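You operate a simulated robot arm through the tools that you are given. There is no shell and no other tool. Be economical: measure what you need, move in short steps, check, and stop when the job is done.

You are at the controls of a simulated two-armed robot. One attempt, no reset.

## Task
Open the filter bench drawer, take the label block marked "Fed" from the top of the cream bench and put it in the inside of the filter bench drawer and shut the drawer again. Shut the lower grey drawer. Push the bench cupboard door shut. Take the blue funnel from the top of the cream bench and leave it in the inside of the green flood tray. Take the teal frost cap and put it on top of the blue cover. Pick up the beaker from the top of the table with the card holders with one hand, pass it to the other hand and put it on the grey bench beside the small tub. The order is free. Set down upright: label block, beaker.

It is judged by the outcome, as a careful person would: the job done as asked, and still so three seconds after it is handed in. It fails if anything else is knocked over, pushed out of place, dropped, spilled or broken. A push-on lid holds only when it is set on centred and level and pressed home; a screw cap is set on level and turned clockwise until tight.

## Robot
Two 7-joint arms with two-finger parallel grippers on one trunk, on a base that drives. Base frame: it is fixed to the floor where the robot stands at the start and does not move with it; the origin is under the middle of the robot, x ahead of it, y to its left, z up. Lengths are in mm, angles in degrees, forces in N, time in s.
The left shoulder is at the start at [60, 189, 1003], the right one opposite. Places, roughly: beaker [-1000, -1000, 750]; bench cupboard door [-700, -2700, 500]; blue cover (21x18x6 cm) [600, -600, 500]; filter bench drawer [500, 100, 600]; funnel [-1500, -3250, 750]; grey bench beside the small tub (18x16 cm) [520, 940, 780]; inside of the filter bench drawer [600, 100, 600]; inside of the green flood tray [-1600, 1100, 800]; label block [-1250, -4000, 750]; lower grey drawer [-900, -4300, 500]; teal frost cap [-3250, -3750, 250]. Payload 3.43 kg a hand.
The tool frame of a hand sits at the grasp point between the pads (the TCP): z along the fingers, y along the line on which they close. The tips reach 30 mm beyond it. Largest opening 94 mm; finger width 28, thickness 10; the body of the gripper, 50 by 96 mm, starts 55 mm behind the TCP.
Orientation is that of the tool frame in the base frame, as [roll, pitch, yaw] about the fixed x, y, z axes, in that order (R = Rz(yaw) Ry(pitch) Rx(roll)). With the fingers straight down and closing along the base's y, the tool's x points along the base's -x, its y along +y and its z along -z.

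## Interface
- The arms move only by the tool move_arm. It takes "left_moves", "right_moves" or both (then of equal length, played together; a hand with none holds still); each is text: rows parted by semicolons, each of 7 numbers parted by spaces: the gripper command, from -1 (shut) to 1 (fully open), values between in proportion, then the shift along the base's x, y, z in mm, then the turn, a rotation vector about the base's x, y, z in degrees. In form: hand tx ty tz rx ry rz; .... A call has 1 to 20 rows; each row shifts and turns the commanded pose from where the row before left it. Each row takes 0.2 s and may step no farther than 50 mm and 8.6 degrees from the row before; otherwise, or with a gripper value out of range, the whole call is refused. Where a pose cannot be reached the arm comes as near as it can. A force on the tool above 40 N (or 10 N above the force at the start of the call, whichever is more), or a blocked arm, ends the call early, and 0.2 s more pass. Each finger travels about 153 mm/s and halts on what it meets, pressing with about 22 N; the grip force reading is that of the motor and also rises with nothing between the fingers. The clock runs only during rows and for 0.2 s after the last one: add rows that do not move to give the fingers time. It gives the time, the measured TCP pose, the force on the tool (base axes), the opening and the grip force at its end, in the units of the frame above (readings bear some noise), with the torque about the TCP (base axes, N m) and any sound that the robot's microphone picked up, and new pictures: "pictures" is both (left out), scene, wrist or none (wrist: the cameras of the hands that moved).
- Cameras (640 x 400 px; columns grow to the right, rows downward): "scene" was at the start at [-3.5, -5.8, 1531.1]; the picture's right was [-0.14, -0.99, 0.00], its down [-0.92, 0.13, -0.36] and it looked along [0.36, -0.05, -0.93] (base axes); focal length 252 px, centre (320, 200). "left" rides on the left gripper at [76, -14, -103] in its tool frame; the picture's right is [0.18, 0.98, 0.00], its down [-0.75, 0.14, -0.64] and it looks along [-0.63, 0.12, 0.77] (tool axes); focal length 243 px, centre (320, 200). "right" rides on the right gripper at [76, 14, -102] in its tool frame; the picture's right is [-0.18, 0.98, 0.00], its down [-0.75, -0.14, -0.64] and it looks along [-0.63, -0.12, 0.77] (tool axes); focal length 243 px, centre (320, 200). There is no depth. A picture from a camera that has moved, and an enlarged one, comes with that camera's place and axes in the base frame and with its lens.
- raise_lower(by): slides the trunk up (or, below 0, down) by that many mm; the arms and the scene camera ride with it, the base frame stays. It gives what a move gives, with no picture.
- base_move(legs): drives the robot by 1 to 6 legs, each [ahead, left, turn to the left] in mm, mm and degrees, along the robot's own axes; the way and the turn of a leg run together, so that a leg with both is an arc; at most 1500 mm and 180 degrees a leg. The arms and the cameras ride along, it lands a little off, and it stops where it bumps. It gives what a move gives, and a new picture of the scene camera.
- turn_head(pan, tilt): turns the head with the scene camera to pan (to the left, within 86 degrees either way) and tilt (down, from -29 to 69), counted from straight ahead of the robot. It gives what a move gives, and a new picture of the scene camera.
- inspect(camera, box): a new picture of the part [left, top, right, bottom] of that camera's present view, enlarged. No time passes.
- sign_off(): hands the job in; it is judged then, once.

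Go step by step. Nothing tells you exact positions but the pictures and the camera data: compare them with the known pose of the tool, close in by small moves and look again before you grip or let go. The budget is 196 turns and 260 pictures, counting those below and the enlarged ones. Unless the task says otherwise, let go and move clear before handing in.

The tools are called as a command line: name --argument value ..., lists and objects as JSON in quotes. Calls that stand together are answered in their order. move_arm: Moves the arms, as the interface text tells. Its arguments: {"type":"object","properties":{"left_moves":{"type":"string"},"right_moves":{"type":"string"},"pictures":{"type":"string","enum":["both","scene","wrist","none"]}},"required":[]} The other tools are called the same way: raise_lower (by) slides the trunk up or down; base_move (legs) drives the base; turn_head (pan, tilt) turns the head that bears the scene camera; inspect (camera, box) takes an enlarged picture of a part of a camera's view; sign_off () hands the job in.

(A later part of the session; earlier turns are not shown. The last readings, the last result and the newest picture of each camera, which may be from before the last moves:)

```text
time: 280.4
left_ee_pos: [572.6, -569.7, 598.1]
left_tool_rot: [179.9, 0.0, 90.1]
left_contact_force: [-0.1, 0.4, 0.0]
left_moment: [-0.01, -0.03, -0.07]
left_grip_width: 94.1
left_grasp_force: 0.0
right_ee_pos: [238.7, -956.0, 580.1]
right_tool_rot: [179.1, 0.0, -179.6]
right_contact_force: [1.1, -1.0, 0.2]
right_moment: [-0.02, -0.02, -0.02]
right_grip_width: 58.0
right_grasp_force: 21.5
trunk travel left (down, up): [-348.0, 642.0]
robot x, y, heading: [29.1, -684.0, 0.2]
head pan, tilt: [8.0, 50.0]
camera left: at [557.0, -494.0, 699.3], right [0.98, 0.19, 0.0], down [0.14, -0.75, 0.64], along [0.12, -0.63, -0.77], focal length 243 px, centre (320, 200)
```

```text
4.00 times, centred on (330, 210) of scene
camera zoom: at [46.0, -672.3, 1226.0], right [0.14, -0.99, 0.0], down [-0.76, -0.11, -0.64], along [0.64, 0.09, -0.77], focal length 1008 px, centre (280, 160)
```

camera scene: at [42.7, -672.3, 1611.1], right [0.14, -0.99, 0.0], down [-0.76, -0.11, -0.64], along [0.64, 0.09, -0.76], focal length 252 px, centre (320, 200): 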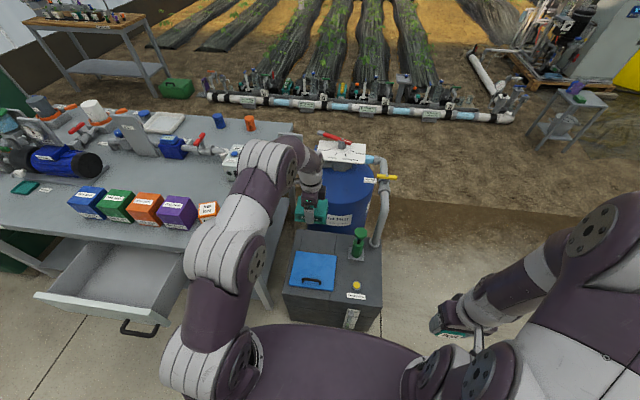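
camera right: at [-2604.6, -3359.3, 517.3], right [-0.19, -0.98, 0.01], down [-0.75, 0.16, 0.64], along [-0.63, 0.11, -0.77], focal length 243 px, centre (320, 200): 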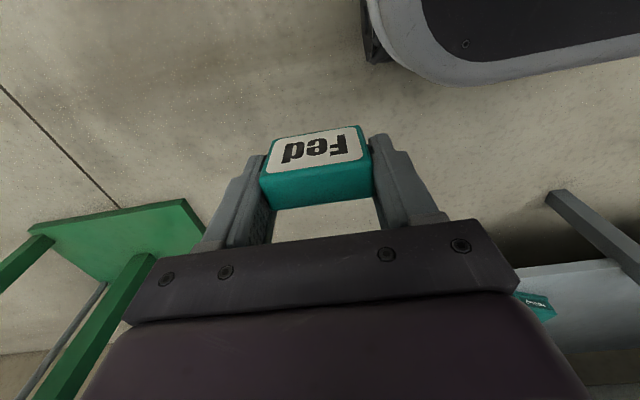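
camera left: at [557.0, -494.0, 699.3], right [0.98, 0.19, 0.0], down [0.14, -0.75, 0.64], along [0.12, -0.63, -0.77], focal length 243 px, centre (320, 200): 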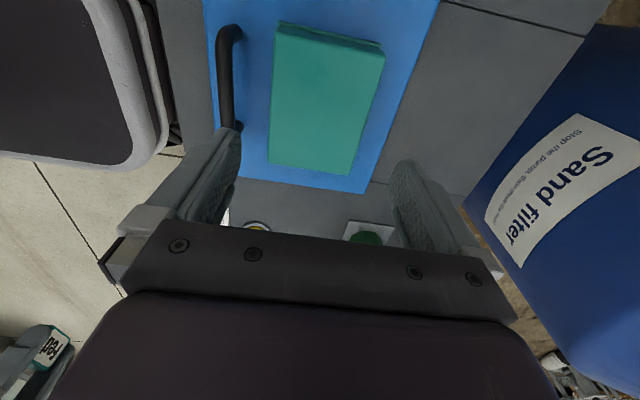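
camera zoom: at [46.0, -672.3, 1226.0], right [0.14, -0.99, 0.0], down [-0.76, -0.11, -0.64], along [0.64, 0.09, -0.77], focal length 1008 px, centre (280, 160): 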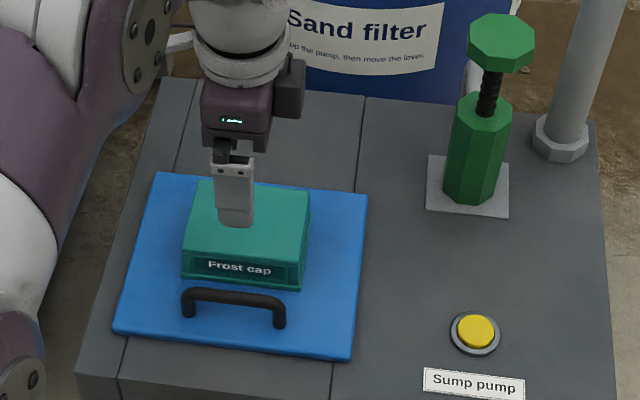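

The frost cap sits on the blue cover. Next the "Fed" block: I back off, rise, and move to the open drawer.

raise_lower --by 350

base_move --legs '[[-400, 0, 0], [0, 950, 0]]'

turn_head --pan -20 --tilt 52

```text
time: 283.9
left_ee_pos: [571.6, -571.6, 946.8]
left_tool_rot: [180.0, 0.0, 90.1]
left_contact_force: [-0.1, -0.8, 0.1]
left_moment: [0.0, 0.0, -0.03]
left_grip_width: 93.8
left_grasp_force: 0.0
right_ee_pos: [238.4, -957.2, 929.6]
right_tool_rot: [179.1, 0.1, -179.7]
right_contact_force: [-0.8, -0.4, 0.7]
right_moment: [0.0, 0.0, 0.0]
right_grip_width: 58.3
right_grasp_force: 22.3
trunk travel left (down, up): [-698.0, 292.0]
robot x, y, heading: [27.5, -683.9, 0.0]
head pan, tilt: [8.0, 50.0]
```

```text
time: 290.9
left_ee_pos: [171.7, 376.1, 947.6]
left_tool_rot: [179.8, 0.0, 89.7]
left_contact_force: [0.1, -0.3, -0.8]
left_moment: [-0.02, -0.02, 0.03]
left_grip_width: 93.9
left_grasp_force: 0.0
right_ee_pos: [-166.8, -8.0, 928.8]
right_tool_rot: [179.1, 0.0, -179.9]
right_contact_force: [-0.2, -0.2, 0.1]
right_moment: [0.04, -0.01, -0.04]
right_grip_width: 58.5
right_grasp_force: 22.3
trunk travel left (down, up): [-698.0, 292.0]
robot x, y, heading: [-375.7, 265.0, -0.2]
head pan, tilt: [8.0, 50.0]
camera scene: at [-356.5, 279.1, 1576.0], right [0.13, -0.99, 0.0], down [-0.76, -0.1, -0.64], along [0.64, 0.09, -0.77], focal length 252 px, centre (320, 200)
```

scene: 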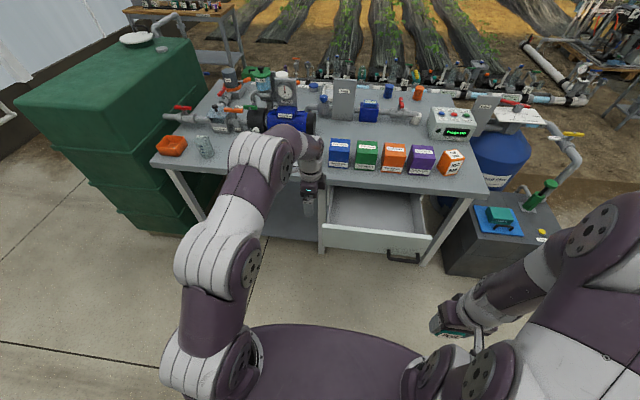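

```text
time: 291.9
left_ee_pos: [170.8, 376.6, 947.3]
left_tool_rot: [179.8, 0.0, 89.8]
left_contact_force: [-0.2, -0.4, -0.1]
left_moment: [-0.02, -0.02, -0.01]
left_grip_width: 93.9
left_grasp_force: 0.1
right_ee_pos: [-165.7, -7.8, 929.8]
right_tool_rot: [179.1, 0.0, 180.0]
right_contact_force: [-0.1, 0.1, 0.1]
right_moment: [0.0, -0.03, 0.03]
right_grip_width: 58.7
right_grasp_force: 22.4
trunk travel left (down, up): [-698.0, 292.0]
robot x, y, heading: [-369.9, 267.9, -0.3]
head pan, tilt: [-20.0, 52.0]
camera scene: at [-362.3, 242.5, 1573.4], right [-0.35, -0.94, 0.0], down [-0.74, 0.27, -0.62], along [0.58, -0.21, -0.79], focal length 252 px, centre (320, 200)
```

scene: 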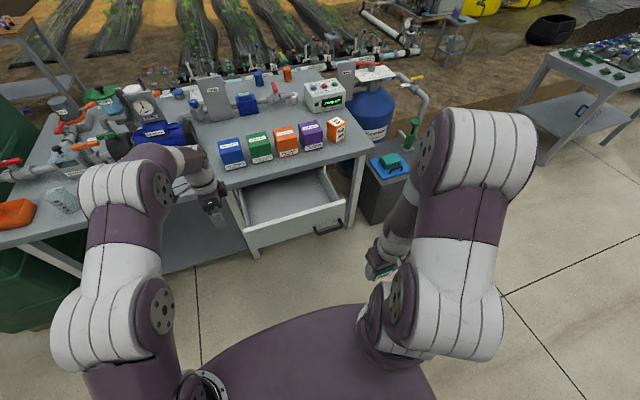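

inspect --camera "scene" --box '[220, 160, 364, 250]'

```text
4.44 times, centred on (292, 205) of scene
camera zoom: at [-362.3, 242.5, 1573.4], right [-0.35, -0.94, 0.0], down [-0.74, 0.27, -0.62], along [0.58, -0.21, -0.79], focal length 1120 px, centre (444, 178)
```

zoom: 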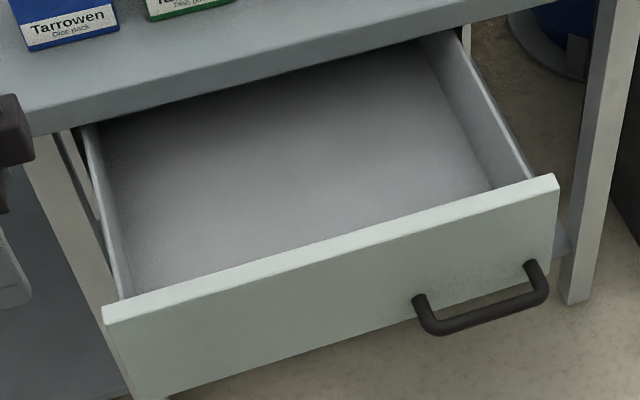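

The drawer's front panel top is at z≈725, y -88…344, x≈219. I tuck the left hand away, drive in a little, and bring the block over the drawer.

move_arm --left_moves "1 -30 15 0 0 0 0;1 -30 15 0 0 0 0;1 -30 15 0 0 0 0;1 -30 15 0 0 0 0;1 -30 15 0 0 0 0;1 -30 15 0 0 0 0;1 0 0 0 0 0 0" --right_moves "-1 40 10 0 0 0 0;-1 40 20 0 0 0 0;-1 45 20 0 0 0 0;-1 45 20 0 0 0 0;-1 45 20 0 0 0 0;-1 45 18 0 0 0 0;-1 0 0 0 0 0 0" --pictures "none"

base_move --legs '[[170, 0, 0]]'

```text
time: 293.5
left_ee_pos: [-10.4, 464.5, 948.7]
left_tool_rot: [179.8, -0.2, 89.7]
left_contact_force: [0.4, -0.2, -0.3]
left_moment: [0.01, 0.0, -0.02]
left_grip_width: 93.7
left_grasp_force: 0.1
right_ee_pos: [93.5, 100.3, 929.9]
right_tool_rot: [179.0, 0.0, 180.0]
right_contact_force: [0.3, -0.4, -0.1]
right_moment: [0.02, 0.0, 0.01]
right_grip_width: 58.4
right_grasp_force: 22.1
trunk travel left (down, up): [-698.0, 292.0]
robot x, y, heading: [-374.5, 264.3, -0.4]
head pan, tilt: [-20.0, 52.0]
```

```text
time: 294.9
left_ee_pos: [160.2, 465.0, 948.1]
left_tool_rot: [179.8, 0.0, 89.8]
left_contact_force: [-0.3, 0.3, -0.6]
left_moment: [-0.01, 0.02, 0.0]
left_grip_width: 93.9
left_grasp_force: 0.1
right_ee_pos: [263.5, 101.0, 927.9]
right_tool_rot: [179.2, 0.0, 180.0]
right_contact_force: [0.4, 1.0, -1.1]
right_moment: [-0.04, 0.02, -0.07]
right_grip_width: 58.3
right_grasp_force: 21.7
trunk travel left (down, up): [-698.0, 292.0]
robot x, y, heading: [-204.4, 267.4, -0.2]
head pan, tilt: [-20.0, 52.0]
camera scene: at [-193.2, 241.8, 1573.4], right [-0.35, -0.94, 0.0], down [-0.74, 0.27, -0.62], along [0.58, -0.21, -0.79], focal length 252 px, centre (320, 200)
```

scene: 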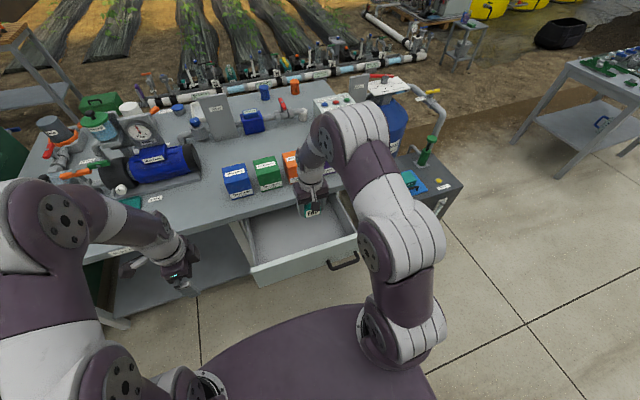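

raise_lower --by -130

move_arm --right_moves "-1 25 0 0 0 0 0;-1 25 0 0 0 0 0;-1 22 0 0 0 0 0;-1 0 0 0 0 0 0"

```text
time: 296.5
left_ee_pos: [157.9, 464.2, 819.0]
left_tool_rot: [179.9, 0.0, 89.8]
left_contact_force: [0.3, -0.3, -0.4]
left_moment: [0.02, 0.03, 0.03]
left_grip_width: 93.9
left_grasp_force: 0.1
right_ee_pos: [263.6, 99.0, 799.4]
right_tool_rot: [179.1, 0.1, 180.0]
right_contact_force: [-0.4, -0.3, -0.6]
right_moment: [0.01, 0.02, 0.04]
right_grip_width: 58.1
right_grasp_force: 22.3
trunk travel left (down, up): [-568.0, 422.0]
robot x, y, heading: [-205.9, 262.8, -0.4]
head pan, tilt: [-20.0, 52.0]
```

```text
time: 297.5
left_ee_pos: [158.6, 466.0, 819.4]
left_tool_rot: [179.8, 0.0, 89.7]
left_contact_force: [-0.6, 0.5, -0.9]
left_moment: [-0.03, 0.01, 0.01]
left_grip_width: 94.1
left_grasp_force: 0.2
right_ee_pos: [333.3, 101.2, 799.0]
right_tool_rot: [179.1, 0.0, -179.9]
right_contact_force: [0.4, 0.4, -0.9]
right_moment: [0.0, -0.02, -0.03]
right_grip_width: 58.5
right_grasp_force: 22.2
trunk travel left (down, up): [-568.0, 422.0]
robot x, y, heading: [-205.9, 266.3, -0.2]
head pan, tilt: [-20.0, 52.0]
camera scene: at [-194.3, 241.8, 1443.4], right [-0.35, -0.94, 0.0], down [-0.74, 0.27, -0.62], along [0.58, -0.21, -0.79], focal length 252 px, centre (320, 200)
camera right: at [258.1, 113.8, 901.9], right [0.18, 0.98, 0.02], down [0.75, -0.15, 0.64], along [0.63, -0.11, -0.77], focal length 243 px, centre (320, 200)
```

scene: 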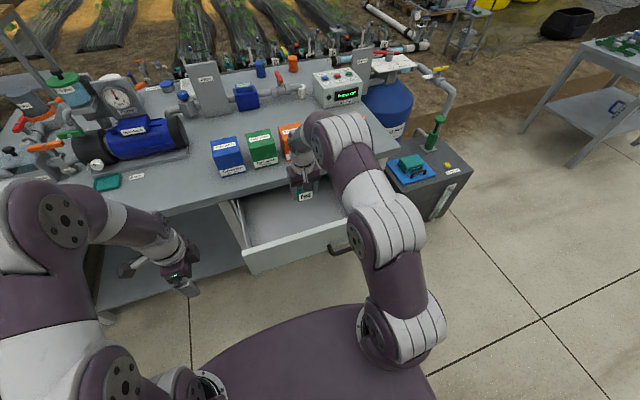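
right: 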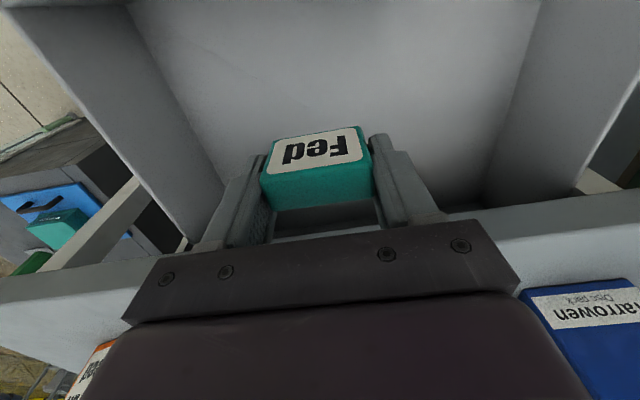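

The block is inside the drawer outline, clear of the bench edge. I lower with the trunk, then by arm to contact.

raise_lower --by -140

move_arm --right_moves "-1 0 0 -8 0 0 0;-1 0 0 -8 0 0 0;-1 0 0 0 0 0 0"

```text
time: 299.2
left_ee_pos: [159.0, 464.2, 678.5]
left_tool_rot: [179.8, 0.0, 89.7]
left_contact_force: [0.4, 0.1, 0.6]
left_moment: [-0.03, 0.0, 0.0]
left_grip_width: 94.2
left_grasp_force: 0.1
right_ee_pos: [334.7, 100.7, 658.8]
right_tool_rot: [179.1, 0.0, -180.0]
right_contact_force: [0.2, 0.2, -1.5]
right_moment: [0.03, 0.01, 0.02]
right_grip_width: 58.2
right_grasp_force: 22.2
trunk travel left (down, up): [-428.0, 562.0]
robot x, y, heading: [-203.7, 264.9, -0.2]
head pan, tilt: [-20.0, 52.0]
```

```text
time: 300.0
left_ee_pos: [158.5, 463.9, 679.7]
left_tool_rot: [179.7, 0.0, 89.7]
left_contact_force: [0.8, 0.0, 0.9]
left_moment: [0.01, 0.01, 0.0]
left_grip_width: 93.9
left_grasp_force: 0.2
right_ee_pos: [334.0, 100.7, 641.1]
right_tool_rot: [179.1, 0.0, 179.9]
right_contact_force: [-0.4, -0.3, -0.2]
right_moment: [0.02, 0.0, 0.04]
right_grip_width: 58.5
right_grasp_force: 22.0
trunk travel left (down, up): [-428.0, 562.0]
robot x, y, heading: [-205.4, 269.3, -0.2]
head pan, tilt: [-20.0, 52.0]
camera scene: at [-193.8, 241.8, 1303.4], right [-0.35, -0.94, 0.0], down [-0.74, 0.27, -0.62], along [0.58, -0.21, -0.79], focal length 252 px, centre (320, 200)
camera right: at [258.2, 114.0, 745.3], right [0.18, 0.98, 0.02], down [0.75, -0.15, 0.64], along [0.63, -0.11, -0.77], focal length 243 px, centre (320, 200)
```

scene: 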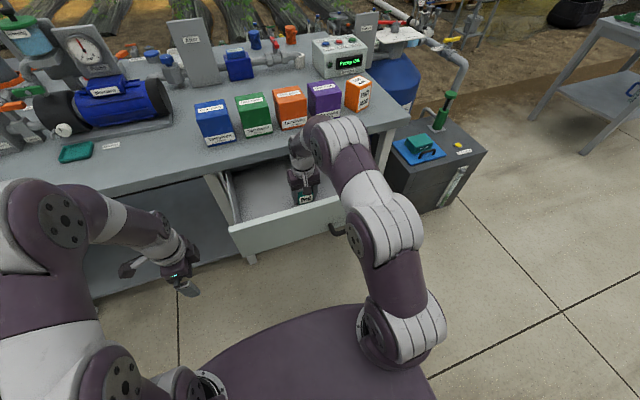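
right: 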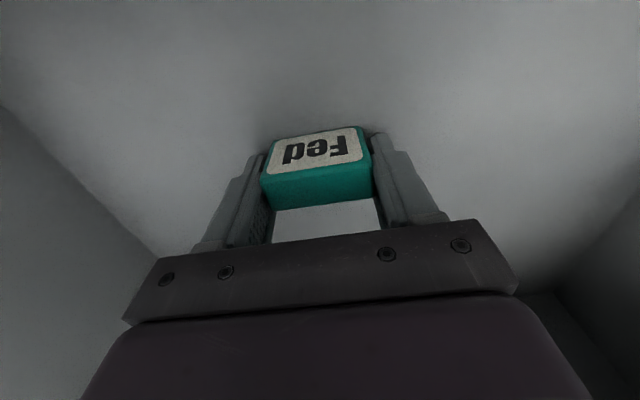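

move_arm --right_moves "-1 0 0 -4 0 0 0;-1 0 0 -4 0 0 0;-1 0 0 0 0 0 0" --pictures "none"

move_arm --right_moves "-1 0 0 -4 0 0 0;-1 0 0 -3 0 0 0;-1 0 0 0 0 0 0" --pictures "none"

move_arm --right_moves "-1 0 0 -3 0 0 0;-1 0 0 -3 0 0 0;-1 0 0 0 0 0 0" --pictures "wrist"

```text
time: 300.8
left_ee_pos: [156.5, 464.5, 680.5]
left_tool_rot: [179.7, 0.2, 89.7]
left_contact_force: [0.1, -0.3, -0.3]
left_moment: [-0.03, 0.0, 0.0]
left_grip_width: 93.9
left_grasp_force: 0.1
right_ee_pos: [333.2, 100.6, 635.4]
right_tool_rot: [179.2, 0.3, -180.0]
right_contact_force: [0.1, 2.7, 26.1]
right_moment: [-0.47, 0.35, 0.03]
right_grip_width: 58.5
right_grasp_force: 21.9
trunk travel left (down, up): [-428.0, 562.0]
robot x, y, heading: [-206.0, 269.7, -0.3]
head pan, tilt: [-20.0, 52.0]
```

```text
time: 301.2
left_ee_pos: [158.8, 464.2, 679.0]
left_tool_rot: [179.8, 0.1, 89.7]
left_contact_force: [0.4, 0.6, 0.8]
left_moment: [-0.01, 0.0, 0.0]
left_grip_width: 94.1
left_grasp_force: 0.0
right_ee_pos: [336.4, 100.6, 637.2]
right_tool_rot: [179.0, 0.8, -180.0]
right_contact_force: [1.4, 2.4, 20.1]
right_moment: [-0.44, 0.32, -0.08]
right_grip_width: 58.0
right_grasp_force: 22.1
trunk travel left (down, up): [-428.0, 562.0]
robot x, y, heading: [-208.6, 262.7, -0.4]
head pan, tilt: [-20.0, 52.0]
stopped in row 1 (right hand): the force on the tool passed its limit at 43 N (the readings are from after the stop); the commanded pose is now the measured one
```

```text
time: 301.7
left_ee_pos: [157.8, 464.6, 678.1]
left_tool_rot: [179.8, 0.1, 89.7]
left_contact_force: [0.5, 0.2, 0.3]
left_moment: [-0.02, 0.0, -0.02]
left_grip_width: 93.9
left_grasp_force: 0.1
right_ee_pos: [340.1, 101.6, 636.3]
right_tool_rot: [179.2, 1.2, 180.0]
right_contact_force: [1.2, 1.5, 20.3]
right_moment: [-0.52, 0.27, -0.08]
right_grip_width: 58.2
right_grasp_force: 22.0
trunk travel left (down, up): [-428.0, 562.0]
robot x, y, heading: [-205.8, 269.1, -0.2]
head pan, tilt: [-20.0, 52.0]
stopped in row 2 (right hand): the force on the tool passed its limit at 43 N (the readings are from after the stop); the commanded pose is now the measured one
camera right: at [262.4, 114.1, 738.1], right [0.18, 0.98, 0.02], down [0.74, -0.15, 0.66], along [0.65, -0.11, -0.75], focal length 243 px, centre (320, 200)
```

right: 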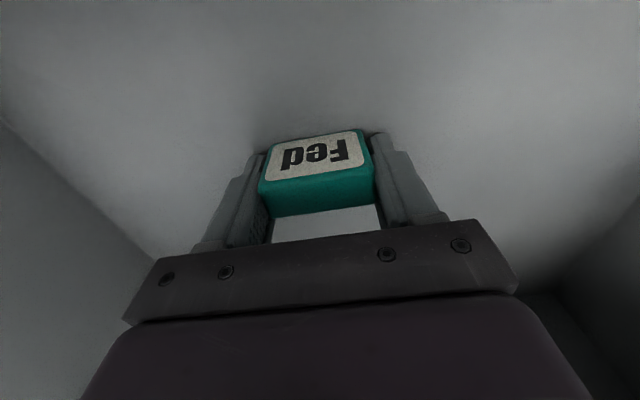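

The block stands on the drawer floor. I release and rise.

move_arm --right_moves "-1 0 0 2 0 0 0;0.4 0 0 0 0 0 0;0.8 0 0 0 0 0 0;1 0 0 0 0 0 0;1 0 0 0 0 0 0;1 0 0 25 0 0 0;1 0 0 30 0 0 0;1 0 0 0 0 0 0" --pictures "wrist"

raise_lower --by 200

base_move --legs '[[-350, 0, 0]]'

inspect --camera "scene" --box '[200, 150, 360, 250]'

```text
time: 303.5
left_ee_pos: [158.6, 464.1, 679.8]
left_tool_rot: [179.9, 0.1, 89.7]
left_contact_force: [0.6, 0.4, 0.5]
left_moment: [0.01, 0.0, 0.02]
left_grip_width: 93.8
left_grasp_force: 0.0
right_ee_pos: [337.3, 100.8, 691.0]
right_tool_rot: [179.1, 0.9, 180.0]
right_contact_force: [0.3, -1.5, 0.2]
right_moment: [-0.02, 0.0, -0.01]
right_grip_width: 94.1
right_grasp_force: 0.0
trunk travel left (down, up): [-428.0, 562.0]
robot x, y, heading: [-208.8, 265.1, -0.4]
head pan, tilt: [-20.0, 52.0]
camera right: at [260.0, 113.3, 793.9], right [0.18, 0.98, 0.02], down [0.74, -0.15, 0.65], along [0.64, -0.11, -0.76], focal length 243 px, centre (320, 200)
```

right: 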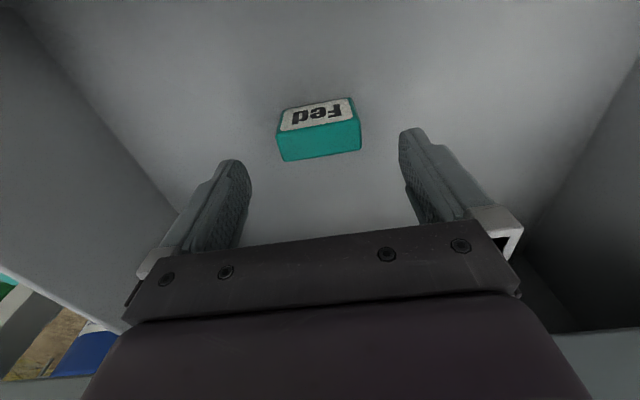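

```text
time: 305.6
left_ee_pos: [159.2, 464.0, 878.2]
left_tool_rot: [179.9, 0.0, 89.7]
left_contact_force: [-0.3, -0.5, 0.0]
left_moment: [-0.02, 0.0, -0.02]
left_grip_width: 93.7
left_grasp_force: 0.0
right_ee_pos: [337.7, 99.4, 892.9]
right_tool_rot: [179.2, 0.9, -179.9]
right_contact_force: [-0.1, -1.4, 0.4]
right_moment: [-0.01, 0.04, 0.01]
right_grip_width: 94.0
right_grasp_force: 0.0
trunk travel left (down, up): [-628.0, 362.0]
robot x, y, heading: [-201.7, 266.1, -0.4]
head pan, tilt: [-20.0, 52.0]
```

```text
time: 307.9
left_ee_pos: [-200.5, 465.9, 878.2]
left_tool_rot: [179.8, 0.0, 89.6]
left_contact_force: [-0.1, -0.1, 1.3]
left_moment: [0.01, 0.03, -0.05]
left_grip_width: 93.7
left_grasp_force: 0.0
right_ee_pos: [-21.7, 101.6, 892.4]
right_tool_rot: [179.1, 0.9, 179.9]
right_contact_force: [0.0, 0.3, 0.2]
right_moment: [-0.01, 0.03, 0.01]
right_grip_width: 94.1
right_grasp_force: 0.0
trunk travel left (down, up): [-628.0, 362.0]
robot x, y, heading: [-565.1, 269.3, -0.2]
head pan, tilt: [-20.0, 52.0]
camera scene: at [-553.4, 243.8, 1503.4], right [-0.35, -0.94, 0.0], down [-0.74, 0.27, -0.62], along [0.58, -0.21, -0.79], focal length 252 px, centre (320, 200)
```

scene: 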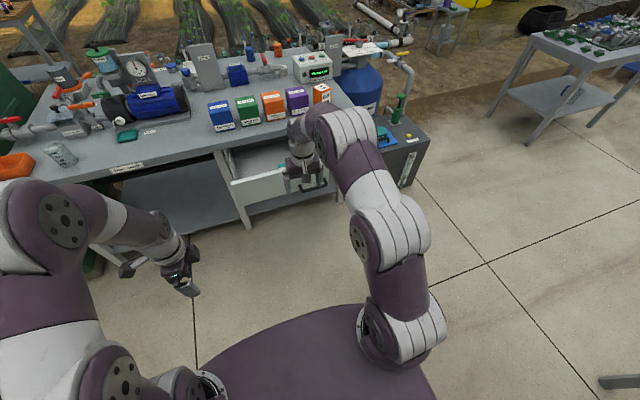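

```text
4.00 times, centred on (280, 200) of scene
camera zoom: at [-553.4, 243.8, 1503.4], right [-0.35, -0.94, 0.0], down [-0.74, 0.27, -0.62], along [0.58, -0.21, -0.79], focal length 1008 px, centre (480, 200)
```

zoom: 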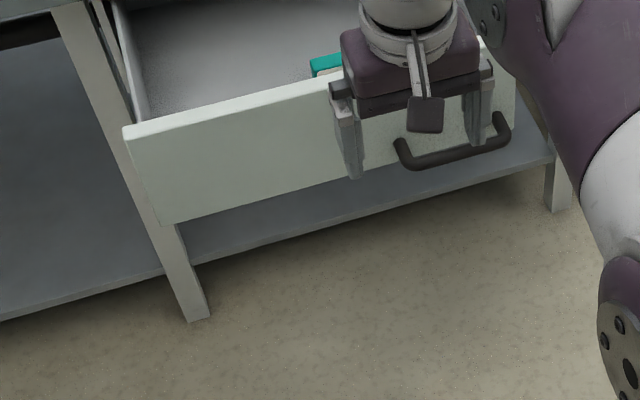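

The block stands upright in the drawer. To shut it, I tilt the right hand forward, close it to a fist, and lower to panel height.

move_arm --right_moves "-1 0 5 0 0 -8.5 0;-1 0 5 0 0 -8.5 0;-1 0 5 0 0 -8.5 0;-1 0 5 0 0 -8.5 0;-1 0 5 0 0 -8.5 0;-1 0 0 0 0 -8.5 0;-1 0 0 0 0 -8.5 0;-1 0 0 0 0 0 0" --pictures "none"

raise_lower --by -230

turn_head --pan 0 --tilt 50

```text
time: 309.7
left_ee_pos: [-200.2, 464.8, 878.7]
left_tool_rot: [179.8, 0.0, 89.6]
left_contact_force: [-0.3, -0.3, -0.2]
left_moment: [0.01, 0.02, 0.01]
left_grip_width: 94.2
left_grasp_force: 0.0
right_ee_pos: [-25.4, 115.7, 887.5]
right_tool_rot: [-177.3, 46.5, -179.9]
right_contact_force: [0.2, 1.7, 0.4]
right_moment: [-0.02, -0.03, 0.0]
right_grip_width: 0.2
right_grasp_force: 22.0
right hand out of reach, approached as far as the arm can: row 6, 7
trunk travel left (down, up): [-628.0, 362.0]
robot x, y, heading: [-564.8, 267.0, -0.5]
head pan, tilt: [-20.0, 52.0]
```

```text
time: 312.2
left_ee_pos: [-200.2, 466.5, 648.4]
left_tool_rot: [179.8, -0.1, 89.6]
left_contact_force: [-1.4, 0.1, 0.1]
left_moment: [0.02, 0.02, 0.0]
left_grip_width: 93.9
left_grasp_force: 0.0
right_ee_pos: [-24.3, 115.5, 657.7]
right_tool_rot: [-177.3, 46.6, 180.0]
right_contact_force: [0.3, 0.0, 0.2]
right_moment: [-0.02, 0.0, -0.01]
right_grip_width: 0.0
right_grasp_force: 21.9
trunk travel left (down, up): [-398.0, 592.0]
robot x, y, heading: [-565.5, 265.9, -0.6]
head pan, tilt: [-20.0, 52.0]
```

```text
time: 313.0
left_ee_pos: [-200.3, 465.1, 649.0]
left_tool_rot: [179.8, -0.1, 89.5]
left_contact_force: [0.7, 0.0, 0.2]
left_moment: [0.0, -0.01, 0.0]
left_grip_width: 94.1
left_grasp_force: 0.1
right_ee_pos: [-24.3, 115.0, 657.6]
right_tool_rot: [-177.3, 46.5, -179.9]
right_contact_force: [0.3, -0.6, 0.1]
right_moment: [-0.02, -0.04, -0.03]
right_grip_width: 0.0
right_grasp_force: 22.8
trunk travel left (down, up): [-398.0, 592.0]
robot x, y, heading: [-561.1, 270.6, -0.5]
head pan, tilt: [0.0, 50.0]
camera scene: at [-546.2, 269.4, 1276.0], right [-0.01, -1.0, 0.0], down [-0.77, 0.01, -0.64], along [0.64, 0.0, -0.77], focal length 252 px, centre (320, 200)
```

scene: 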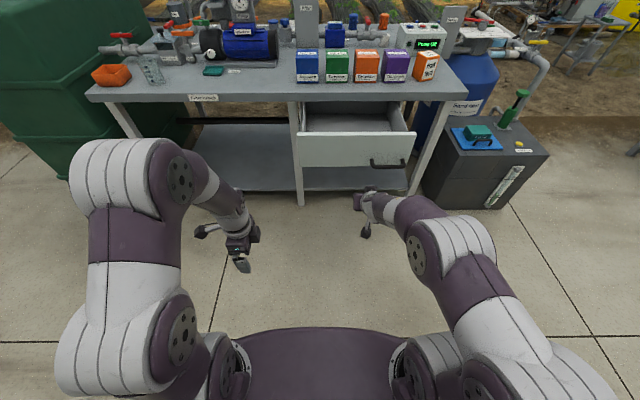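

base_move --legs '[[215, 0, 0.5]]'

base_move --legs '[[100, 0, 0], [90, 0, 0]]'

```text
time: 314.6
left_ee_pos: [13.9, 470.1, 648.8]
left_tool_rot: [179.9, 0.0, 90.2]
left_contact_force: [0.1, 0.4, -1.0]
left_moment: [0.01, 0.0, -0.01]
left_grip_width: 93.9
left_grasp_force: 0.2
right_ee_pos: [192.6, 121.3, 658.1]
right_tool_rot: [-177.3, 46.6, -179.3]
right_contact_force: [-0.5, 0.5, 0.5]
right_moment: [0.05, 0.0, 0.0]
right_grip_width: 0.0
right_grasp_force: 21.8
trunk travel left (down, up): [-398.0, 592.0]
robot x, y, heading: [-350.2, 266.7, 0.4]
head pan, tilt: [0.0, 50.0]
camera scene: at [-330.2, 269.4, 1276.0], right [0.0, -1.0, 0.0], down [-0.77, 0.0, -0.64], along [0.64, 0.0, -0.77], focal length 252 px, centre (320, 200)
```

scene: 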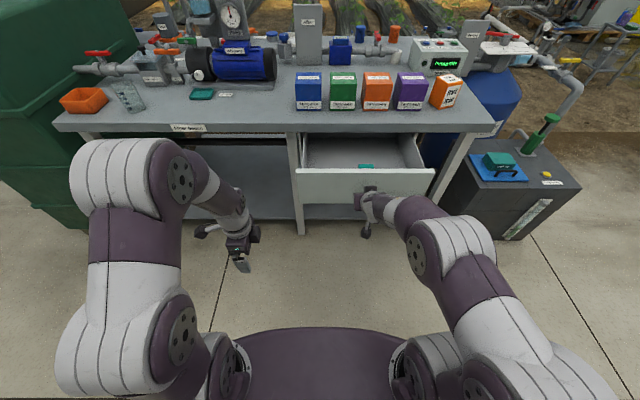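

```text
time: 316.5
left_ee_pos: [204.8, 470.8, 648.1]
left_tool_rot: [179.8, 0.0, 90.3]
left_contact_force: [-0.3, 0.6, -0.2]
left_moment: [-0.03, 0.02, -0.02]
left_grip_width: 94.0
left_grasp_force: 0.2
right_ee_pos: [383.9, 121.4, 655.4]
right_tool_rot: [-177.4, 46.5, -179.3]
right_contact_force: [0.1, 0.4, 0.3]
right_moment: [0.02, 0.0, 0.0]
right_grip_width: 0.5
right_grasp_force: 21.4
trunk travel left (down, up): [-398.0, 592.0]
robot x, y, heading: [-160.6, 265.4, 0.5]
head pan, tilt: [0.0, 50.0]
camera scene: at [-138.8, 270.4, 1276.0], right [0.01, -1.0, 0.0], down [-0.77, 0.0, -0.64], along [0.64, 0.0, -0.77], focal length 252 px, centre (320, 200)
```

scene: 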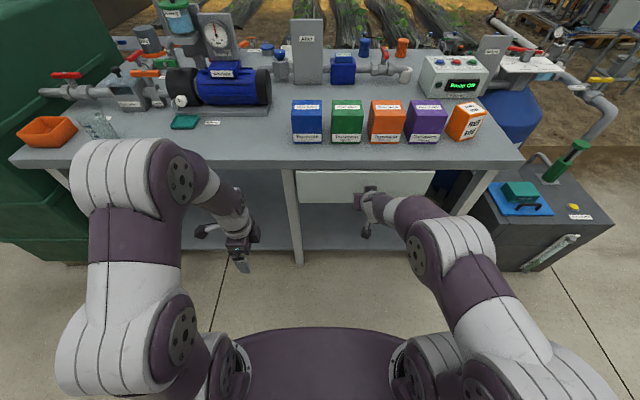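

move_arm --right_moves "-1 10 0 0 0 0 0;-1 10 0 0 0 0 0;-1 10 0 0 0 0 0;-1 10 0 0 0 0 0;-1 10 0 0 0 0 0;-1 8 0 0 0 0 0;-1 8 0 0 0 0 0;-1 0 0 0 0 0 0" --pictures "scene"

inspect --camera "scene" --box '[270, 140, 470, 265]'

```text
time: 317.4
left_ee_pos: [200.5, 469.9, 650.8]
left_tool_rot: [179.7, 0.1, 90.1]
left_contact_force: [-0.2, 0.5, 0.4]
left_moment: [-0.01, -0.01, 0.01]
left_grip_width: 94.0
left_grasp_force: 0.0
right_ee_pos: [404.4, 122.7, 653.9]
right_tool_rot: [-177.2, 46.0, -179.2]
right_contact_force: [-30.3, 0.0, 14.1]
right_moment: [-0.02, -0.11, 0.05]
right_grip_width: 0.0
right_grasp_force: 22.0
trunk travel left (down, up): [-398.0, 592.0]
robot x, y, heading: [-157.4, 269.7, -0.0]
head pan, tilt: [0.0, 50.0]
stopped in row 4 (right hand): the force on the tool passed its limit at 53 N (the readings are from after the stop); the commanded pose is now the measured one
camera scene: at [-146.4, 270.9, 1276.4], right [0.0, -1.0, 0.0], down [-0.76, 0.0, -0.65], along [0.65, 0.0, -0.76], focal length 252 px, centre (320, 200)
```

scene: 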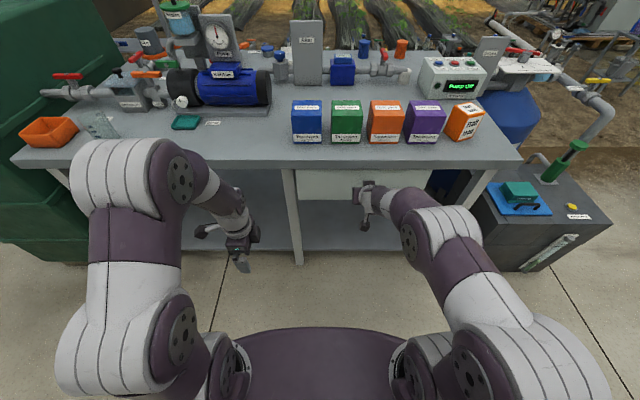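

```text
3.20 times, centred on (370, 202) of scene
camera zoom: at [-146.4, 270.9, 1276.4], right [0.0, -1.0, 0.0], down [-0.76, 0.0, -0.65], along [0.65, 0.0, -0.76], focal length 807 px, centre (160, 192)
```

zoom: 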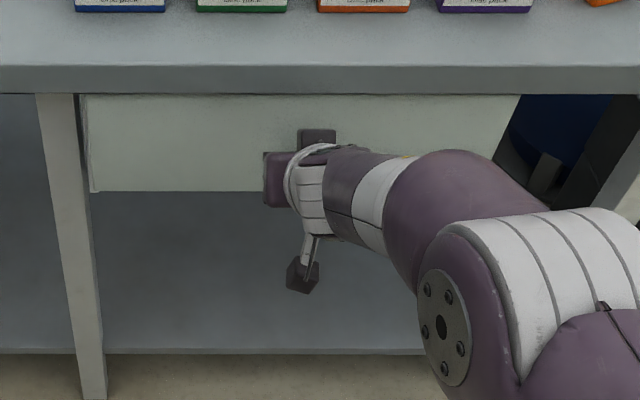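

Geometry and the firm stop say the drawer is shut. I retract, restore the right hand to pointing down, and drive round to the far side of the cream bench for the blue funnel.

move_arm --right_moves "-1 -40 0 0 0 0 0;-1 -40 0 0 0 0 0;-1 -30 -10 0 0 0 0;-1 0 0 0 0 0 0" --pictures "none"

base_move --legs '[[-400, 0, 0]]'

inspect --camera "scene" --box '[240, 80, 440, 205]'

move_arm --right_moves "0 -10 0 10 0 8.5 0;1 -10 0 10 0 8.5 0;1 -10 0 10 0 8.5 0;1 -10 0 10 0 8.5 0;1 -10 0 10 0 8.5 0;1 0 -20 20 0 3.5 0;1 0 -20 20 0 0 0;1 0 -20 20 0 0 0;1 0 -20 0 0 0 0;1 0 -20 0 0 0 0;1 0 0 0 0 0 0" --pictures "none"

raise_lower --by 280

```text
time: 318.4
left_ee_pos: [203.4, 469.9, 648.7]
left_tool_rot: [179.9, 0.0, 90.2]
left_contact_force: [0.8, 0.0, 0.4]
left_moment: [0.01, 0.01, -0.01]
left_grip_width: 94.2
left_grasp_force: 0.1
right_ee_pos: [299.1, 112.7, 653.1]
right_tool_rot: [-177.4, 45.9, -179.3]
right_contact_force: [-0.5, -0.4, -0.4]
right_moment: [0.0, 0.03, 0.02]
right_grip_width: 0.1
right_grasp_force: 22.1
trunk travel left (down, up): [-398.0, 592.0]
robot x, y, heading: [-159.8, 266.8, 0.0]
head pan, tilt: [0.0, 50.0]
```

```text
time: 320.8
left_ee_pos: [-192.6, 467.8, 649.3]
left_tool_rot: [179.8, 0.0, 89.8]
left_contact_force: [-0.1, -1.1, 0.8]
left_moment: [0.02, -0.03, 0.0]
left_grip_width: 94.0
left_grasp_force: 0.0
right_ee_pos: [-100.2, 107.4, 652.8]
right_tool_rot: [-177.4, 45.9, -179.6]
right_contact_force: [0.2, 0.8, 0.0]
right_moment: [0.02, -0.06, 0.0]
right_grip_width: 0.1
right_grasp_force: 22.5
trunk travel left (down, up): [-398.0, 592.0]
robot x, y, heading: [-556.7, 265.5, -0.2]
head pan, tilt: [0.0, 50.0]
camera scene: at [-537.9, 269.7, 1276.1], right [0.0, -1.0, 0.0], down [-0.77, 0.0, -0.64], along [0.64, 0.0, -0.77], focal length 252 px, centre (320, 200)
```

scene: 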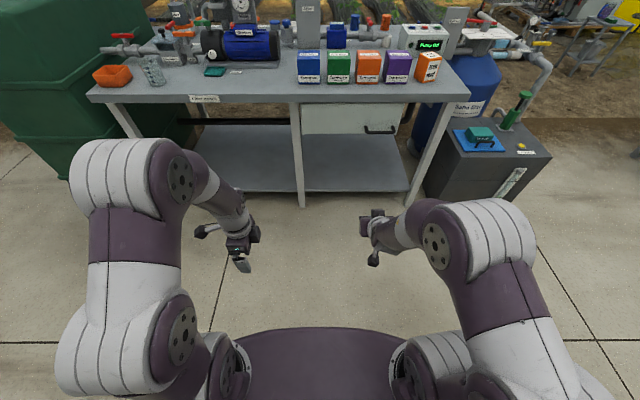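

```text
3.20 times, centred on (340, 142) of scene
camera zoom: at [-537.9, 269.7, 1276.1], right [0.0, -1.0, 0.0], down [-0.77, 0.0, -0.64], along [0.64, 0.0, -0.77], focal length 807 px, centre (256, 384)
```

zoom: 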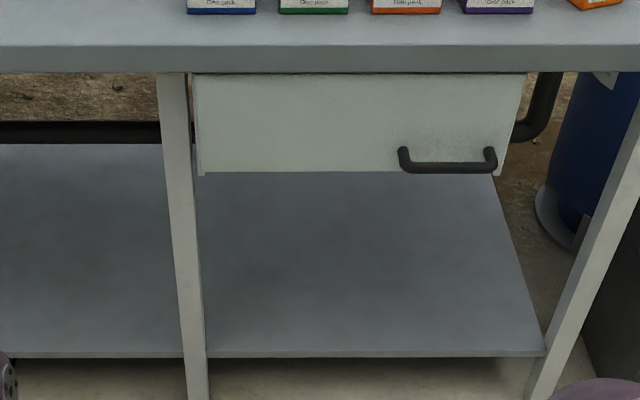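

```text
time: 323.2
left_ee_pos: [-191.4, 467.4, 648.8]
left_tool_rot: [179.8, 0.0, 89.8]
left_contact_force: [-0.4, 0.5, -0.2]
left_moment: [0.0, -0.03, 0.01]
left_grip_width: 93.9
left_grasp_force: 0.1
right_ee_pos: [-140.2, -1.8, 758.5]
right_tool_rot: [-174.9, 4.8, 180.0]
right_contact_force: [0.4, 0.7, -0.1]
right_moment: [-0.02, -0.02, 0.01]
right_grip_width: 93.9
right_grasp_force: 0.0
right hand out of reach, approached as far as the arm can: row 3, 4
trunk travel left (down, up): [-398.0, 592.0]
robot x, y, heading: [-555.0, 266.4, 0.1]
head pan, tilt: [0.0, 50.0]
```

```text
time: 326.1
left_ee_pos: [-192.4, 467.8, 929.3]
left_tool_rot: [179.8, 0.0, 89.8]
left_contact_force: [0.1, -0.7, 0.6]
left_moment: [-0.02, -0.01, -0.02]
left_grip_width: 94.3
left_grasp_force: 0.0
right_ee_pos: [-139.7, -1.5, 1037.4]
right_tool_rot: [-174.9, 4.9, 180.0]
right_contact_force: [-0.3, -0.4, -0.4]
right_moment: [0.0, 0.03, 0.03]
right_grip_width: 94.0
right_grasp_force: 0.1
trunk travel left (down, up): [-678.0, 312.0]
robot x, y, heading: [-559.3, 267.0, -0.2]
head pan, tilt: [0.0, 50.0]
```

The drawer is shut flush. Now I drive to the far side of the cream bench.

base_move --legs '[[0, -1050, 0], [0, -1050, 0], [-1450, 0, 0], [0, -1150, 0]]'

```text
time: 348.7
left_ee_pos: [-1573.5, -2816.1, 928.9]
left_tool_rot: [179.7, 0.0, 91.1]
left_contact_force: [0.6, 0.7, 0.3]
left_moment: [0.02, 0.0, -0.01]
left_grip_width: 94.0
left_grasp_force: 0.1
right_ee_pos: [-1511.3, -3284.5, 1038.3]
right_tool_rot: [-175.1, 4.9, -178.7]
right_contact_force: [-0.1, -0.7, -0.7]
right_moment: [-0.03, -0.01, -0.03]
right_grip_width: 93.8
right_grasp_force: 0.0
trunk travel left (down, up): [-678.0, 312.0]
robot x, y, heading: [-1932.9, -3025.0, 1.3]
head pan, tilt: [0.0, 50.0]
camera scene: at [-1914.5, -3021.8, 1556.0], right [0.02, -1.0, 0.0], down [-0.77, -0.02, -0.64], along [0.64, 0.01, -0.77], focal length 252 px, centre (320, 200)
```

scene: 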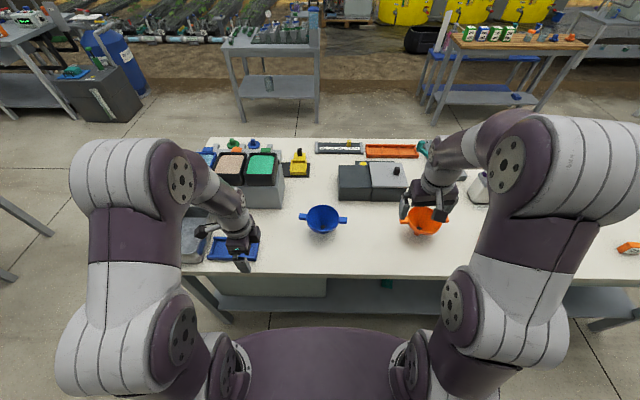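

inspect --camera "scene" --box '[270, 180, 382, 250]'

inspect --camera "left" --box '[0, 0, 640, 400]'

```text
5.71 times, centred on (326, 215) of scene
camera zoom: at [-1914.5, -3021.8, 1556.0], right [0.02, -1.0, 0.0], down [-0.77, -0.02, -0.64], along [0.64, 0.01, -0.77], focal length 1440 px, centre (286, 114)
```

zoom: 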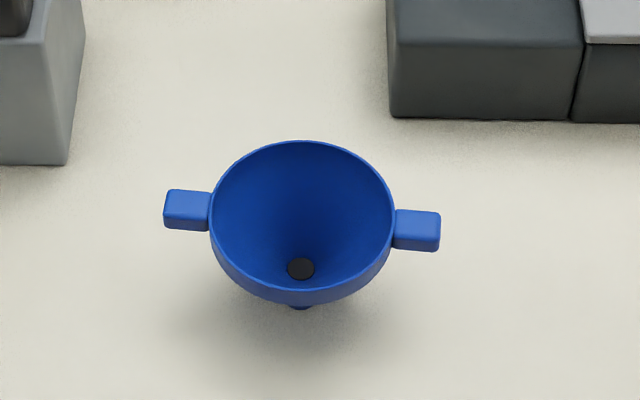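

```text
1.00 times, centred on (320, 200) of left (not enlarged: the box is as wide or as high as the picture)
camera zoom: at [-1590.5, -2739.6, 1030.6], right [0.98, 0.2, 0.0], down [0.15, -0.75, 0.64], along [0.13, -0.63, -0.77], focal length 243 px, centre (320, 200)
```

zoom: 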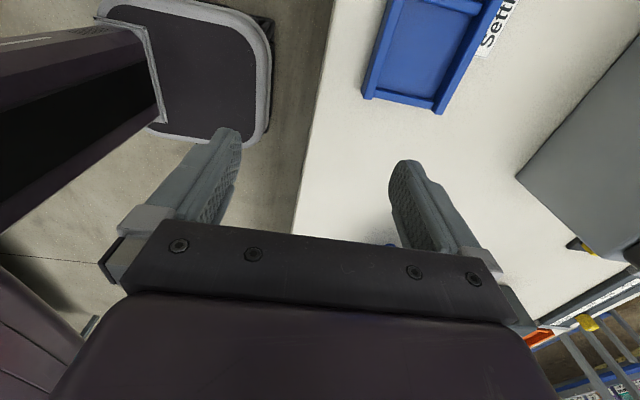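

The blue funnel stands on its spout at [-1427, -3020], rim z≈889, with a grip tab on each side. I'll grip the left tab (~[-1423, -2953]) with the left hand from above.

move_arm --left_moves "1 15 -25 10 0 0 -1;1 25 -25 10 0 0 0;1 25 -25 0 0 0 0;1 25 -25 0 0 0 0;1 25 -20 0 0 0 0;1 25 -14 0 0 0 0;1 10 0 0 0 0 0;1 0 0 0 0 0 0"

```text
time: 350.5
left_ee_pos: [-1423.5, -2950.5, 948.5]
left_tool_rot: [179.8, 0.0, 90.1]
left_contact_force: [-0.1, -0.2, 0.0]
left_moment: [0.0, 0.04, 0.02]
left_grip_width: 94.1
left_grasp_force: 0.0
right_ee_pos: [-1511.2, -3284.0, 1037.9]
right_tool_rot: [-175.1, 4.8, -178.7]
right_contact_force: [-0.4, -0.1, 0.1]
right_moment: [0.01, -0.05, 0.01]
right_grip_width: 93.8
right_grasp_force: 0.1
trunk travel left (down, up): [-678.0, 312.0]
robot x, y, heading: [-1931.1, -3024.1, 1.1]
head pan, tilt: [0.0, 50.0]
camera scene: at [-1914.5, -3021.8, 1556.0], right [0.02, -1.0, 0.0], down [-0.77, -0.02, -0.64], along [0.64, 0.01, -0.77], focal length 252 px, centre (320, 200)
camera left: at [-1438.9, -2873.5, 1050.7], right [0.98, 0.19, 0.0], down [0.14, -0.75, 0.64], along [0.12, -0.63, -0.77], focal length 243 px, centre (320, 200)
```

scene: 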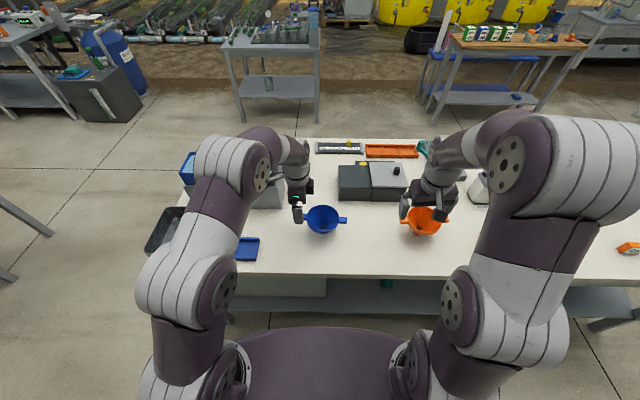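
left: 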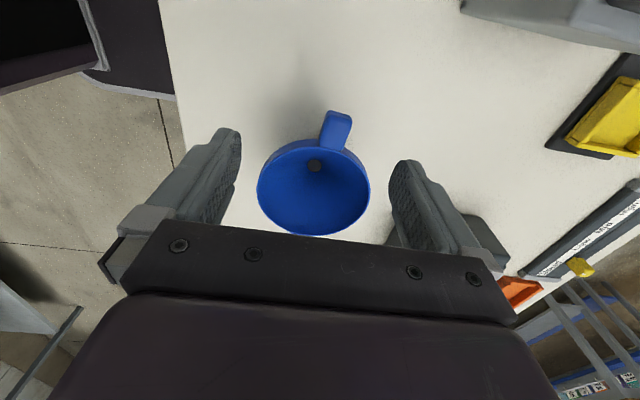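

Refined: rim z≈858, centre [-1412, -3018]; left tab centre [-1408, -2954, 848]. I adjust and descend partway to check.

move_arm --left_moves "1 15 2 -20 0 0 0;1 0 0 -25 0 0 0;1 0 0 0 0 0 0"

inspect --camera "scene" --box '[270, 170, 382, 240]'

```text
time: 351.3
left_ee_pos: [-1410.3, -2947.7, 903.6]
left_tool_rot: [179.8, 0.1, 90.2]
left_contact_force: [0.0, 0.6, 0.8]
left_moment: [-0.01, -0.02, 0.03]
left_grip_width: 94.1
left_grasp_force: 0.0
right_ee_pos: [-1511.5, -3283.8, 1037.8]
right_tool_rot: [-174.8, 4.7, -178.6]
right_contact_force: [-0.1, 0.4, -0.8]
right_moment: [0.0, 0.0, 0.02]
right_grip_width: 94.0
right_grasp_force: 0.0
trunk travel left (down, up): [-678.0, 312.0]
robot x, y, heading: [-1931.0, -3026.4, 1.1]
head pan, tilt: [0.0, 50.0]
camera scene: at [-1914.6, -3021.6, 1556.0], right [0.02, -1.0, 0.0], down [-0.77, -0.02, -0.64], along [0.64, 0.01, -0.77], focal length 252 px, centre (320, 200)
camera left: at [-1424.4, -2871.4, 1004.9], right [0.98, 0.19, 0.0], down [0.14, -0.75, 0.64], along [0.12, -0.63, -0.77], focal length 243 px, centre (320, 200)
```

scene: 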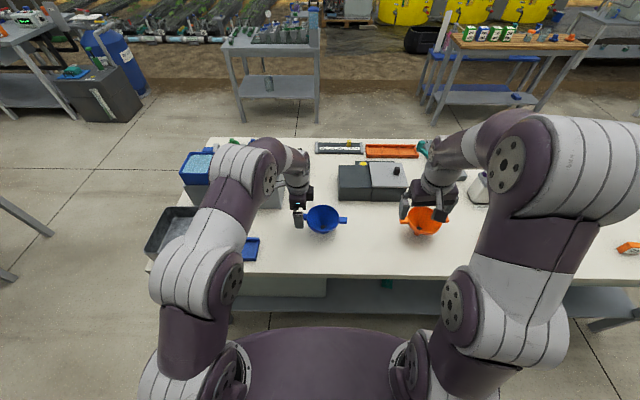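
left: 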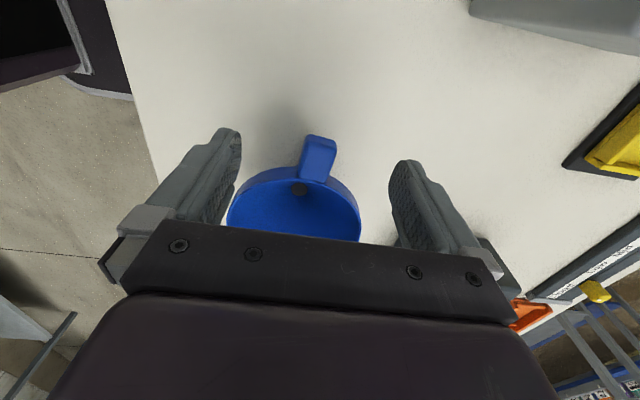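

```text
5.71 times, centred on (326, 205) of scene
camera zoom: at [-1914.6, -3021.6, 1556.0], right [0.02, -1.0, 0.0], down [-0.77, -0.02, -0.64], along [0.64, 0.01, -0.77], focal length 1440 px, centre (286, 171)
```

zoom: 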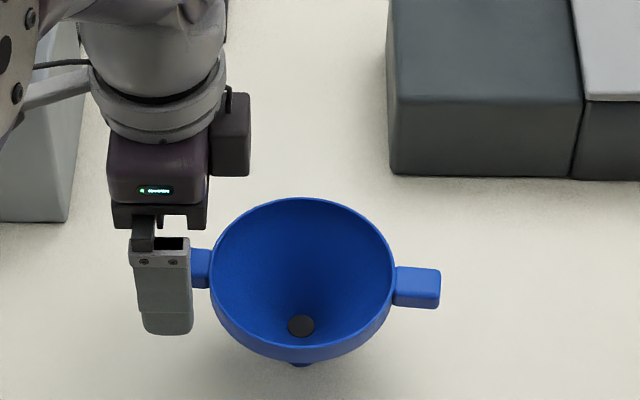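

The tab is in line between the fingers. I descend and grip.

move_arm --left_moves "1 0 0 -25 0 0 0;1 0 -1 -20 0 0 0;1 0 0 -10 0 0 0;1 0 0 0 0 0 0" --pictures "wrist"

inspect --camera "scene" --box '[270, 170, 382, 240]'

```text
time: 352.3
left_ee_pos: [-1408.2, -2950.1, 848.2]
left_tool_rot: [179.8, 0.0, 90.2]
left_contact_force: [-0.4, 0.5, -0.7]
left_moment: [-0.02, 0.0, 0.01]
left_grip_width: 94.0
left_grasp_force: 0.1
right_ee_pos: [-1511.3, -3283.9, 1037.3]
right_tool_rot: [-175.0, 4.8, -178.8]
right_contact_force: [-0.7, -0.3, 0.6]
right_moment: [-0.01, 0.01, -0.02]
right_grip_width: 94.1
right_grasp_force: 0.0
trunk travel left (down, up): [-678.0, 312.0]
robot x, y, heading: [-1933.1, -3022.0, 1.3]
head pan, tilt: [0.0, 50.0]
camera left: at [-1424.2, -2872.6, 950.1], right [0.98, 0.19, 0.0], down [0.14, -0.75, 0.64], along [0.12, -0.63, -0.77], focal length 243 px, centre (320, 200)
```

left: 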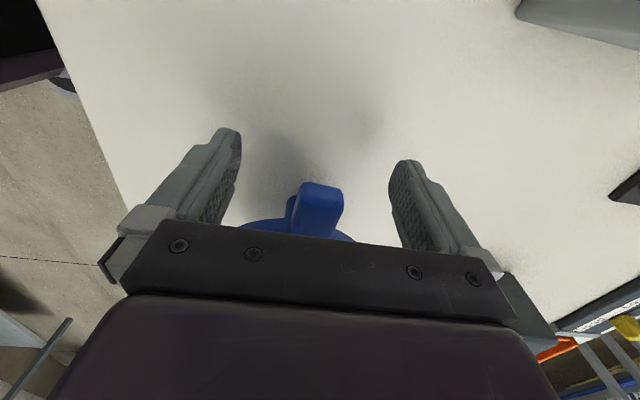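

```text
5.71 times, centred on (326, 205) of scene
camera zoom: at [-1914.5, -3021.7, 1556.0], right [0.02, -1.0, 0.0], down [-0.77, -0.02, -0.64], along [0.64, 0.01, -0.77], focal length 1440 px, centre (286, 171)
```

zoom: 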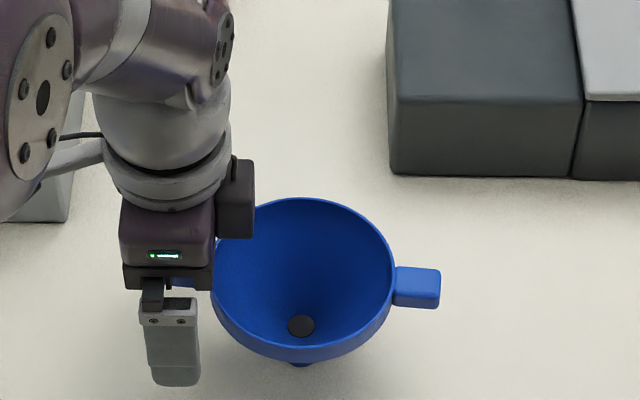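

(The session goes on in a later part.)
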